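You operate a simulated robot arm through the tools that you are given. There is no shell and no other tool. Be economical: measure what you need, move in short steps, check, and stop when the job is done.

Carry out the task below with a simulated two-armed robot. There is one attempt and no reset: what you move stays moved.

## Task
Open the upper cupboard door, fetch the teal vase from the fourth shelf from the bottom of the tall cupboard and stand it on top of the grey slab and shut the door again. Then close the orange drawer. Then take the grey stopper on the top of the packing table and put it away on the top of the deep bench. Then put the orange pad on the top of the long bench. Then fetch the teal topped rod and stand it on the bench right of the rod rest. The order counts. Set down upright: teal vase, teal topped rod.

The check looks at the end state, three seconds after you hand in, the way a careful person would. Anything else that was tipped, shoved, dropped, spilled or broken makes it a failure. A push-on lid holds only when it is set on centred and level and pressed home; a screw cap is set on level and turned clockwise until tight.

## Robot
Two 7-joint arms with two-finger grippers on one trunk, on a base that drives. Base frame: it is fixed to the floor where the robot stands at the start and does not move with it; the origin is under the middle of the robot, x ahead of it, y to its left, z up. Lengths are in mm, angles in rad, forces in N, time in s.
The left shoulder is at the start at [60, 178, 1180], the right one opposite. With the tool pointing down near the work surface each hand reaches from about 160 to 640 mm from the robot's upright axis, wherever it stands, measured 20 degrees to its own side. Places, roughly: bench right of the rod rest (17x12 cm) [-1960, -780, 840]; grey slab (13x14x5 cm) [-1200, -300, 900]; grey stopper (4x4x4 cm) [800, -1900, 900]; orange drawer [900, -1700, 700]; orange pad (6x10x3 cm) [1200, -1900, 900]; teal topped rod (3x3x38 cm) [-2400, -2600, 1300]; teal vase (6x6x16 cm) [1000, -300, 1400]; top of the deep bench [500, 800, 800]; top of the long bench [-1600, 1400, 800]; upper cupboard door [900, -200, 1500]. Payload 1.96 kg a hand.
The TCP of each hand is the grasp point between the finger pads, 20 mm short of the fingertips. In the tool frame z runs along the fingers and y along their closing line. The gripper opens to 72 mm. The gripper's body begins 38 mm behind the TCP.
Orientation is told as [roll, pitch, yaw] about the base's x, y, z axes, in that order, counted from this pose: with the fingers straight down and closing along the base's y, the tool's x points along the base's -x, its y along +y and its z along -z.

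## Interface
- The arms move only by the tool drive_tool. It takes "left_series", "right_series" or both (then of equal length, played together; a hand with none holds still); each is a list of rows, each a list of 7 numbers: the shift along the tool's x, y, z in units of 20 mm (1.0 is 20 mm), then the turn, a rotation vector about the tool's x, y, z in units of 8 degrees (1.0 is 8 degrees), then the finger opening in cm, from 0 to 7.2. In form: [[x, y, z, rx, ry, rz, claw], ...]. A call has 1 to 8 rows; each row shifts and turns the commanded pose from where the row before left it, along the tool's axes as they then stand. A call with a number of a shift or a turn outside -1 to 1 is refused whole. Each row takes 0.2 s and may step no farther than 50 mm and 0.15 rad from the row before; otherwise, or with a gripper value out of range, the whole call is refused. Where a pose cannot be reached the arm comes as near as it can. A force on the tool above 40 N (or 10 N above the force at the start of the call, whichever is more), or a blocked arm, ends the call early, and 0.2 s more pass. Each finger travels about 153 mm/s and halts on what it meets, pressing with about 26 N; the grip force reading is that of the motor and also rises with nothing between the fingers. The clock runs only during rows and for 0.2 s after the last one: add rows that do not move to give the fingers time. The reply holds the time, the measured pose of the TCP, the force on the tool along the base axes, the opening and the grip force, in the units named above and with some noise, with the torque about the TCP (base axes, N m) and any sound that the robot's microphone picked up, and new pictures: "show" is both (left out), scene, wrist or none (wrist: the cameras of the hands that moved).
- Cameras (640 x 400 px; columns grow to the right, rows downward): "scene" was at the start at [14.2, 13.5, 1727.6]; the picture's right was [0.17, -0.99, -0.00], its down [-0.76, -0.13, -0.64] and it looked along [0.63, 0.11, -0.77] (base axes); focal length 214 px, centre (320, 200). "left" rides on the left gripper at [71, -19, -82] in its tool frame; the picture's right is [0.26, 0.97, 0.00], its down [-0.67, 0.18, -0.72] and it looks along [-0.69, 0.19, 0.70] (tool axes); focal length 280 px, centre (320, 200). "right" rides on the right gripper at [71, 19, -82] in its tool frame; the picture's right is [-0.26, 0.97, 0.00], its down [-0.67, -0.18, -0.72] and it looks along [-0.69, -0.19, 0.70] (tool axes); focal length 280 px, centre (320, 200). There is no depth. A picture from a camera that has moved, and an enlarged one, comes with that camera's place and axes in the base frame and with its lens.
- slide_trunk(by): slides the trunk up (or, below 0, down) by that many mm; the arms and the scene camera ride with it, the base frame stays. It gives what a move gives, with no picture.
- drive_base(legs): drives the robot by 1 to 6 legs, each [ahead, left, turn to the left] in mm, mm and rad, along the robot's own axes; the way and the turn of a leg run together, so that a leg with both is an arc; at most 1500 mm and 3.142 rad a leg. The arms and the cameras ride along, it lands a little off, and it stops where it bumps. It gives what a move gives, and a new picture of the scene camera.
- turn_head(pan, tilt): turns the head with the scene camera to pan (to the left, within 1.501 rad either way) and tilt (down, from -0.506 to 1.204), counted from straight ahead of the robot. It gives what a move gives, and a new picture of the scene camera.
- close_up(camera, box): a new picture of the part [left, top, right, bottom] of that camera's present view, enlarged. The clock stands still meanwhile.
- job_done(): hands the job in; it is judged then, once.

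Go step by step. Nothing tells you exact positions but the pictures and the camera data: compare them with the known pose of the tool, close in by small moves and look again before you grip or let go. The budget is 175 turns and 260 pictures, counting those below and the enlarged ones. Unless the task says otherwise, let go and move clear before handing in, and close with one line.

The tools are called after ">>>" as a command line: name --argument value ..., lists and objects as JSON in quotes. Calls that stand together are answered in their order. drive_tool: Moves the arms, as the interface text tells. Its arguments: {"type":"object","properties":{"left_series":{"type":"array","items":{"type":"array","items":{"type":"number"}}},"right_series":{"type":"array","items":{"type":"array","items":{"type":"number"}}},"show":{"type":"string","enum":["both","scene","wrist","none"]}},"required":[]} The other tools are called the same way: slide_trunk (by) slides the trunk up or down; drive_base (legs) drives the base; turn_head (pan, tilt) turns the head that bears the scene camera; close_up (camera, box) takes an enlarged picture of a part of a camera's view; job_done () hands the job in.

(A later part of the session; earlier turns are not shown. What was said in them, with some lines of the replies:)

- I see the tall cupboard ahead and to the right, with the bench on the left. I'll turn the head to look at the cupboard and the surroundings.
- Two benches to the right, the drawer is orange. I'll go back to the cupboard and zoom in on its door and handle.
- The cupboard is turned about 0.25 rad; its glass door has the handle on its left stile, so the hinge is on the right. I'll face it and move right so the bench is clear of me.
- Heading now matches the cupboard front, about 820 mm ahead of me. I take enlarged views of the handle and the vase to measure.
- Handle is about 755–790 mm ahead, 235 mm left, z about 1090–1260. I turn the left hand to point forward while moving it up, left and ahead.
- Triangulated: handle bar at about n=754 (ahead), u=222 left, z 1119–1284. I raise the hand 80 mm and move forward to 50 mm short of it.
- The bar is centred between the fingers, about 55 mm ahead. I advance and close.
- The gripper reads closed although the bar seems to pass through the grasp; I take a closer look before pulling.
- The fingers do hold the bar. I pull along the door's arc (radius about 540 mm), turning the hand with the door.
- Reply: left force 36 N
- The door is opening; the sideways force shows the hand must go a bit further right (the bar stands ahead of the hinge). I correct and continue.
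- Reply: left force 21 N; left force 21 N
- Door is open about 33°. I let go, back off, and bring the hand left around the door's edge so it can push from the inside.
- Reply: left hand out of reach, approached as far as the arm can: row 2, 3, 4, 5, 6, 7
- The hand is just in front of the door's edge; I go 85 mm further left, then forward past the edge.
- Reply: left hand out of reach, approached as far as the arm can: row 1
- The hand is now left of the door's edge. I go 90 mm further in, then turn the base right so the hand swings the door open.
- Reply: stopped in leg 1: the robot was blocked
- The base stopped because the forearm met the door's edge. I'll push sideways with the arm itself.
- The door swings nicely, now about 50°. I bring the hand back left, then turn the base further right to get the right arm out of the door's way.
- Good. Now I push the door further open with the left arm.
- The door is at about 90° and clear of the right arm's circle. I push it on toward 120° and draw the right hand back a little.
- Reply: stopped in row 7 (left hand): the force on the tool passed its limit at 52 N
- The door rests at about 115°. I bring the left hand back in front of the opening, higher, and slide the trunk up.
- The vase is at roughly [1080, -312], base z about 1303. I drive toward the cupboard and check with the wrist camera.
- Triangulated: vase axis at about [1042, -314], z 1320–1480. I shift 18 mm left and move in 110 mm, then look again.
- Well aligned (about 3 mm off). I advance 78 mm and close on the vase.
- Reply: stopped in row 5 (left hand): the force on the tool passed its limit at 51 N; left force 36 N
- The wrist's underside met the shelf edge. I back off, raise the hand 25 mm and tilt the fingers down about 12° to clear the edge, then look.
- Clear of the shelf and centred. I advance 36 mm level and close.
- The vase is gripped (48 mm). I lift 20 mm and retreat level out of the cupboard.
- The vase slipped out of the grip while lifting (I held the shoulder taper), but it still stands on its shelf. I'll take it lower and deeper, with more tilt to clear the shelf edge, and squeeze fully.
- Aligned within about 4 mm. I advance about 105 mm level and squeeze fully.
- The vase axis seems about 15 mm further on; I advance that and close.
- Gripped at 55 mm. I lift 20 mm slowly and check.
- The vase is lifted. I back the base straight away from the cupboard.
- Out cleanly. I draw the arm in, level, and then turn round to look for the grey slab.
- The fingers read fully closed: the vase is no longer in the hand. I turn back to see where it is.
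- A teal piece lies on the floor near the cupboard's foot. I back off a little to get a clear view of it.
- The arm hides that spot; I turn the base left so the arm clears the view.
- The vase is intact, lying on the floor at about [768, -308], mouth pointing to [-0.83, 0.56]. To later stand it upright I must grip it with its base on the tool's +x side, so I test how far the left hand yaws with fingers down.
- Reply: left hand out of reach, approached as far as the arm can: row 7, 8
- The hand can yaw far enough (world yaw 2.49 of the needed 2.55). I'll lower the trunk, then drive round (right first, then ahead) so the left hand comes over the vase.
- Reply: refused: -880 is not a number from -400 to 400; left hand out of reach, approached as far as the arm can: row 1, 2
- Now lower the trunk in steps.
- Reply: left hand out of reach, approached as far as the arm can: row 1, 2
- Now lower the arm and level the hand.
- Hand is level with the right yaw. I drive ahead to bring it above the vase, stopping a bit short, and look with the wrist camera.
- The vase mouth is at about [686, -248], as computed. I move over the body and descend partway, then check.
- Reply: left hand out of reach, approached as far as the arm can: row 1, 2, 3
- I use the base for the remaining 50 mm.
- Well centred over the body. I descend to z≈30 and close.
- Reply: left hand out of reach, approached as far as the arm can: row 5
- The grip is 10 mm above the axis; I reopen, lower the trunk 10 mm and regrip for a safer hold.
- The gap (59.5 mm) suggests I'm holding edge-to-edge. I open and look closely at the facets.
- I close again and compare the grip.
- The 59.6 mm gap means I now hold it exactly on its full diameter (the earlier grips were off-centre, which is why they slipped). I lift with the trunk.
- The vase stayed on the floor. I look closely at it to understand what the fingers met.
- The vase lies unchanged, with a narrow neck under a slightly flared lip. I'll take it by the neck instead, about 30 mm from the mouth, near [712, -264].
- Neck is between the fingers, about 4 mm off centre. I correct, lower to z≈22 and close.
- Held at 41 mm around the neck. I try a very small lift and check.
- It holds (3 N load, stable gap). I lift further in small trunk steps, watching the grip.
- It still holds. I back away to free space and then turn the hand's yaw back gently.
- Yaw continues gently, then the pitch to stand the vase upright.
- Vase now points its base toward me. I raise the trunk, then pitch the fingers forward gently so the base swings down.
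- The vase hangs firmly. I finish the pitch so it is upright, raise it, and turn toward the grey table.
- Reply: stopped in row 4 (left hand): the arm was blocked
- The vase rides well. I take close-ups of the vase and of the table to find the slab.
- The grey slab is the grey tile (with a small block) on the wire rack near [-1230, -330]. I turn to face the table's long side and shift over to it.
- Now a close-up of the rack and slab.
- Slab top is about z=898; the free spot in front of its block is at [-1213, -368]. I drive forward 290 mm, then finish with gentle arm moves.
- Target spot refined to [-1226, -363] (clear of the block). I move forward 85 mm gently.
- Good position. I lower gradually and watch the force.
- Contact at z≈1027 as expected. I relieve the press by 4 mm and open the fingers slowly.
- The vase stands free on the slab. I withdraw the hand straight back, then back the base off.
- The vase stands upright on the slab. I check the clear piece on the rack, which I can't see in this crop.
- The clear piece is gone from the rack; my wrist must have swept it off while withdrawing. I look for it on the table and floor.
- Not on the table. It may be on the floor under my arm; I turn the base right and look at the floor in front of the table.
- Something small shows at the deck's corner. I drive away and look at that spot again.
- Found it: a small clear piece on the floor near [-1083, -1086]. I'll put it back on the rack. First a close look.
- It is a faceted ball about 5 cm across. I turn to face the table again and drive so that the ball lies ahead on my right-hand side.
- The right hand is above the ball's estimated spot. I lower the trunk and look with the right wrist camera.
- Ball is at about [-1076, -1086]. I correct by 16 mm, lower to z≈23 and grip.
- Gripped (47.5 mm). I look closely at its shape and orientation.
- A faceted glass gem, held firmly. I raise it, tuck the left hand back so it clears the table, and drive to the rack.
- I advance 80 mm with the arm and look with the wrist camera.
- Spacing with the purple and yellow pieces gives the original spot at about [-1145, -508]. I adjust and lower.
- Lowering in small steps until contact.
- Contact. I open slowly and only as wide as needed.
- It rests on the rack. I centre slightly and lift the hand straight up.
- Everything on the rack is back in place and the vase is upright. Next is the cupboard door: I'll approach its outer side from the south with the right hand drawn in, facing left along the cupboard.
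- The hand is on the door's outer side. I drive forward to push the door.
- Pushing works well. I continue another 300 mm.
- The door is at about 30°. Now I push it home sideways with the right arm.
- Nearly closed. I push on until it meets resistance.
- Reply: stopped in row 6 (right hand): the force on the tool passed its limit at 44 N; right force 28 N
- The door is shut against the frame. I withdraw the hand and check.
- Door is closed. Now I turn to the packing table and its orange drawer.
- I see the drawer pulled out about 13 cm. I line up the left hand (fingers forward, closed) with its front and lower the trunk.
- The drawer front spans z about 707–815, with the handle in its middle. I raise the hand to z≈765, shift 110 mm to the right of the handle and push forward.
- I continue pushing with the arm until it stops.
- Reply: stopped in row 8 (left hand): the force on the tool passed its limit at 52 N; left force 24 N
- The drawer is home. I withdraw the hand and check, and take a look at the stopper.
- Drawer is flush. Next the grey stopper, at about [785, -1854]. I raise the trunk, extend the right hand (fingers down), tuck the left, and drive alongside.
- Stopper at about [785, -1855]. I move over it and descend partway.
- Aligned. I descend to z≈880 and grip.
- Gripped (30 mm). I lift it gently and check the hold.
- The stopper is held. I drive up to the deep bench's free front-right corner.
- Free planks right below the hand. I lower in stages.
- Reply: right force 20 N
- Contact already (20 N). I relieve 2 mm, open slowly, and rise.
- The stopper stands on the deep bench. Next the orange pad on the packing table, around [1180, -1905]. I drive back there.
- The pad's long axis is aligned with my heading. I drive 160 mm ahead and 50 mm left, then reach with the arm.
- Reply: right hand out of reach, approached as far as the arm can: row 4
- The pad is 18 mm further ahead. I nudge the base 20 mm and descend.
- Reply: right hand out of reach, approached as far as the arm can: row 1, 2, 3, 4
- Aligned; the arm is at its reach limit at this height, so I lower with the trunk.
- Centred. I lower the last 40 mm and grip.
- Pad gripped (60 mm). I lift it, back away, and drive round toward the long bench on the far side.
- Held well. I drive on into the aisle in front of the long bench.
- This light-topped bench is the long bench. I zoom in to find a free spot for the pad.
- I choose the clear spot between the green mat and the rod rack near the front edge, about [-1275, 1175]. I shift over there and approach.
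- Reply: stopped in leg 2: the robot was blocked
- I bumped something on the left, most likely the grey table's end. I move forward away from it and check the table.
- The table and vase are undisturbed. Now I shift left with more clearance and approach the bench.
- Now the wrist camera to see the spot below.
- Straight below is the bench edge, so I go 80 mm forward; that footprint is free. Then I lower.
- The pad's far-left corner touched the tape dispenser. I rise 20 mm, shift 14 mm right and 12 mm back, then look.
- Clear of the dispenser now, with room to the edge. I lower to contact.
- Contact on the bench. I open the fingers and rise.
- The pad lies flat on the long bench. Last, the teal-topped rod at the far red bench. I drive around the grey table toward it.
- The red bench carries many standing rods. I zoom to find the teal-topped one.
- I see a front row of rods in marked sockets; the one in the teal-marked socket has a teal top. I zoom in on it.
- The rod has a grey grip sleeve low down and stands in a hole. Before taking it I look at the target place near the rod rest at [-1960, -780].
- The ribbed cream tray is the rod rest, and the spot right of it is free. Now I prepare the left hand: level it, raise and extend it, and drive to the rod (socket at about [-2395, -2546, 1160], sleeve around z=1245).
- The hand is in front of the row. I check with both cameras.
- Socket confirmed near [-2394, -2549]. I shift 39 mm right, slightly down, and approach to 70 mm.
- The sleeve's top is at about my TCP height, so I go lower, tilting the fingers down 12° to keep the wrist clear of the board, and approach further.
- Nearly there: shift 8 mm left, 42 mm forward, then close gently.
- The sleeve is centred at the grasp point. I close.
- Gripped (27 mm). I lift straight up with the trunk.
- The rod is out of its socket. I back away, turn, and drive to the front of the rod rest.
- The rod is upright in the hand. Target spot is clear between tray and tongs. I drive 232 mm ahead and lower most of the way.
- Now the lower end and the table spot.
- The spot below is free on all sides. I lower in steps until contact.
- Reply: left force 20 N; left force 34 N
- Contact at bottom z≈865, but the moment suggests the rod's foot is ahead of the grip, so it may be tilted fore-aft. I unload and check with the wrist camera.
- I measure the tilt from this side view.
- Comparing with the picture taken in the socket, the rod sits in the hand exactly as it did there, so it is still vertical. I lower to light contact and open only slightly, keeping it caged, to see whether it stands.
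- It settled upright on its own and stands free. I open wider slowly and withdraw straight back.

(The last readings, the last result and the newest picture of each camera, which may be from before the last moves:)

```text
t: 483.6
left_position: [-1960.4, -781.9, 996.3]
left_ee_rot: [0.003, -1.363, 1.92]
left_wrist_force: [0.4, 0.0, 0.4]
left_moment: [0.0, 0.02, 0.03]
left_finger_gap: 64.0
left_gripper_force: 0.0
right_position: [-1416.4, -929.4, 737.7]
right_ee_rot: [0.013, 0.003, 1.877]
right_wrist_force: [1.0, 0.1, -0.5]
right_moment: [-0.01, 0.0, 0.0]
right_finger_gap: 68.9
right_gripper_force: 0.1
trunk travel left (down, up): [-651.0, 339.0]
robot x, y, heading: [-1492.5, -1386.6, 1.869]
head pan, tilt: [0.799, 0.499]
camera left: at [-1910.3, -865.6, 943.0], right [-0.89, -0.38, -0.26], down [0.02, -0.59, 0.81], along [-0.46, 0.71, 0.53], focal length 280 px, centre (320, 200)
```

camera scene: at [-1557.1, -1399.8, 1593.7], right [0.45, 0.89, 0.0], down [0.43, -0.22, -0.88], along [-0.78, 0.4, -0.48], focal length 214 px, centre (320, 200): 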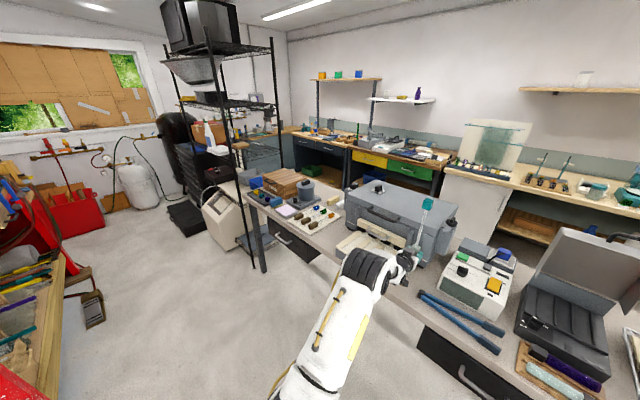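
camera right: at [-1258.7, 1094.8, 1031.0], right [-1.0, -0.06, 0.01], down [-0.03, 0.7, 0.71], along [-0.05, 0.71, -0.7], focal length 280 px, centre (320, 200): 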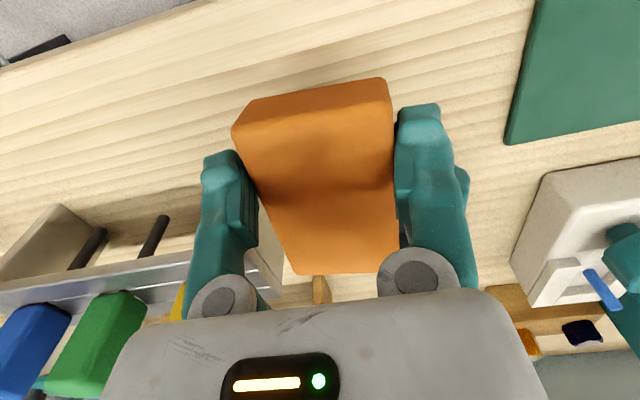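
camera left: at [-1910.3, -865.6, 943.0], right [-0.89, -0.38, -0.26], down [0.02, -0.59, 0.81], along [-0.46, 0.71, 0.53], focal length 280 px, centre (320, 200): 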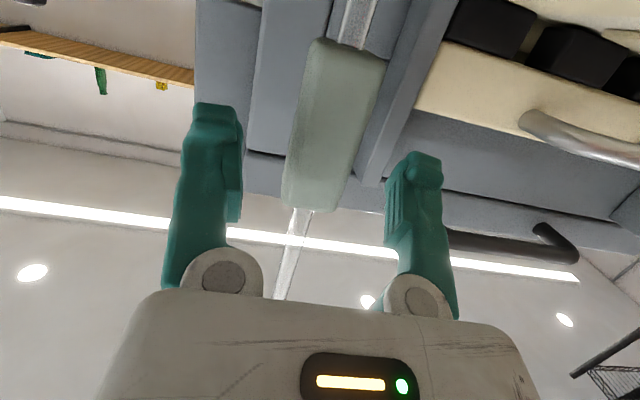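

It stands free. I withdraw the hand straight back, then back the base away.

>>> drive_tool --left_series '[[0.06, 0, -0.3, 0, 0, 0, 6.4], [0.1, 0, -0.5, 0, 0, 0, 6.4], [0.1, 0, -0.5, 0, 0, 0, 6.4], [0.1, 0, -0.5, 0, 0, 0, 6.4], [0.14, 0, -0.7, 0, 0, 0, 6.4], [0.14, 0, -0.7, 0, 0, 0, 6.4], [0.14, 0, -0.7, 0, 0, 0, 6.4], [0.14, 0, -0.7, 0, 0, 0, 6.4]]' --show "none"

>>> drive_base --legs '[[-350, 0, 0]]'

>>> close_up --camera "scene" --box '[370, 130, 530, 260]'

```text
t: 485.4
left_position: [-1928.3, -871.5, 997.7]
left_ee_rot: [0.004, -1.363, 1.92]
left_wrist_force: [0.5, -0.2, -0.5]
left_moment: [-0.02, 0.0, 0.02]
left_finger_gap: 64.2
left_gripper_force: 0.0
right_position: [-1415.9, -929.1, 738.4]
right_ee_rot: [0.012, 0.002, 1.876]
right_wrist_force: [-0.1, -0.2, 1.0]
right_moment: [-0.02, 0.0, -0.01]
right_finger_gap: 69.1
right_gripper_force: 0.0
trunk travel left (down, up): [-651.0, 339.0]
robot x, y, heading: [-1495.9, -1384.4, 1.87]
head pan, tilt: [0.799, 0.499]
```

```text
t: 487.7
left_position: [-1821.8, -1216.0, 996.8]
left_ee_rot: [0.004, -1.362, 1.919]
left_wrist_force: [0.7, -1.1, 0.8]
left_moment: [0.0, -0.02, 0.0]
left_finger_gap: 63.8
left_gripper_force: 0.0
right_position: [-1309.3, -1272.7, 737.9]
right_ee_rot: [0.014, 0.004, 1.877]
right_wrist_force: [-1.1, -0.5, 0.1]
right_moment: [0.0, 0.01, 0.0]
right_finger_gap: 69.0
right_gripper_force: 0.0
trunk travel left (down, up): [-651.0, 339.0]
robot x, y, heading: [-1385.5, -1729.5, 1.875]
head pan, tilt: [0.799, 0.499]
camera scene: at [-1449.8, -1745.0, 1585.8], right [0.45, 0.89, 0.0], down [0.43, -0.22, -0.88], along [-0.78, 0.4, -0.48], focal length 214 px, centre (320, 200)
```

scene: 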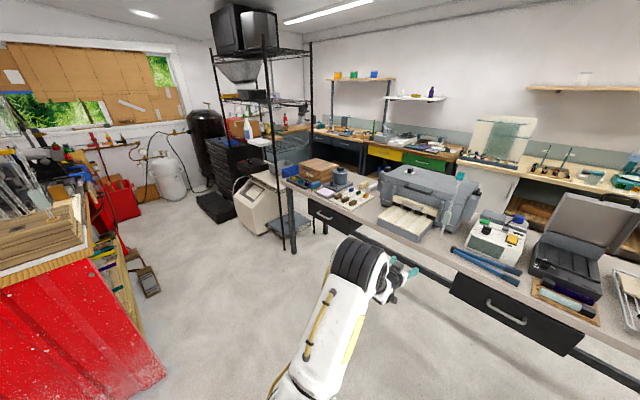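

```text
3.08 times, centred on (450, 195) of scene
camera zoom: at [-1449.8, -1745.0, 1585.8], right [0.45, 0.89, 0.0], down [0.43, -0.22, -0.88], along [-0.78, 0.4, -0.48], focal length 660 px, centre (-80, 215)
```

zoom: 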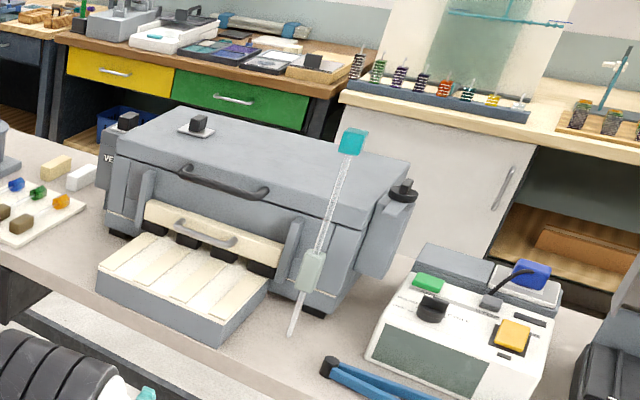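

The rod stands upright beside the rod rest. One last look at the vase and rack before handing in.

>>> turn_head --pan 0.1 --tilt 0.5

>>> close_up --camera "scene" --box '[220, 120, 460, 280]'

```text
t: 488.8
left_position: [-1820.7, -1216.0, 995.9]
left_ee_rot: [0.002, -1.364, 1.921]
left_wrist_force: [0.3, 0.3, 0.6]
left_moment: [-0.02, -0.01, -0.03]
left_finger_gap: 64.2
left_gripper_force: 0.0
right_position: [-1309.8, -1272.6, 738.6]
right_ee_rot: [0.012, 0.004, 1.878]
right_wrist_force: [-0.7, 0.2, 0.5]
right_moment: [0.03, 0.01, 0.03]
right_finger_gap: 68.9
right_gripper_force: 0.1
trunk travel left (down, up): [-651.0, 339.0]
robot x, y, heading: [-1384.8, -1729.8, 1.875]
head pan, tilt: [0.099, 0.499]
camera scene: at [-1404.4, -1701.9, 1585.8], right [0.92, 0.39, 0.0], down [0.19, -0.44, -0.88], along [-0.34, 0.81, -0.48], focal length 214 px, centre (320, 200)
```

scene: 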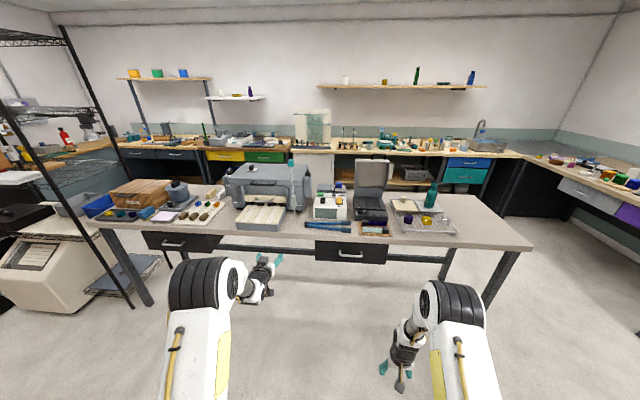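

```text
2.50 times, centred on (340, 200) of scene
camera zoom: at [-1404.4, -1701.9, 1585.8], right [0.92, 0.39, 0.0], down [0.19, -0.44, -0.88], along [-0.34, 0.81, -0.48], focal length 536 px, centre (270, 200)
```

zoom: 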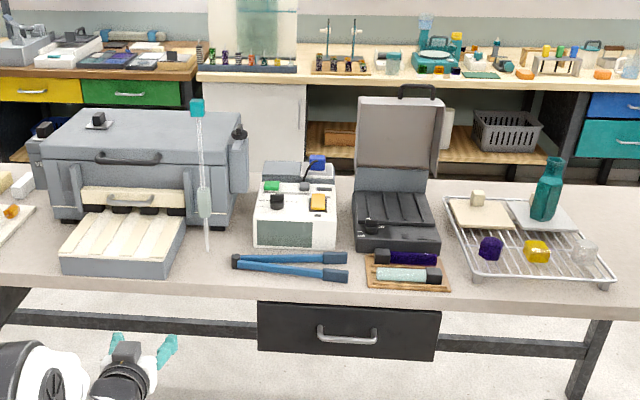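

The vase stands on the slab, the clear gem is back on the rack, the pad lies on the long bench and the rod stands beside its rest, with both hands clear. I hand in.

>>> job_done

```text
The job is handed in.
```

All five steps are done in the order given, but not cleanly. The vase slipped from the gripper and fell to the floor. It looked intact, and I picked it up and stood it upright on the grey slab. While withdrawing from the slab I knocked a clear glass gem off the wire rack; I put it back in about the same spot. The pad also briefly touched a tool on the long bench, and the base bumped what was probably the grey table; neither looked displaced.
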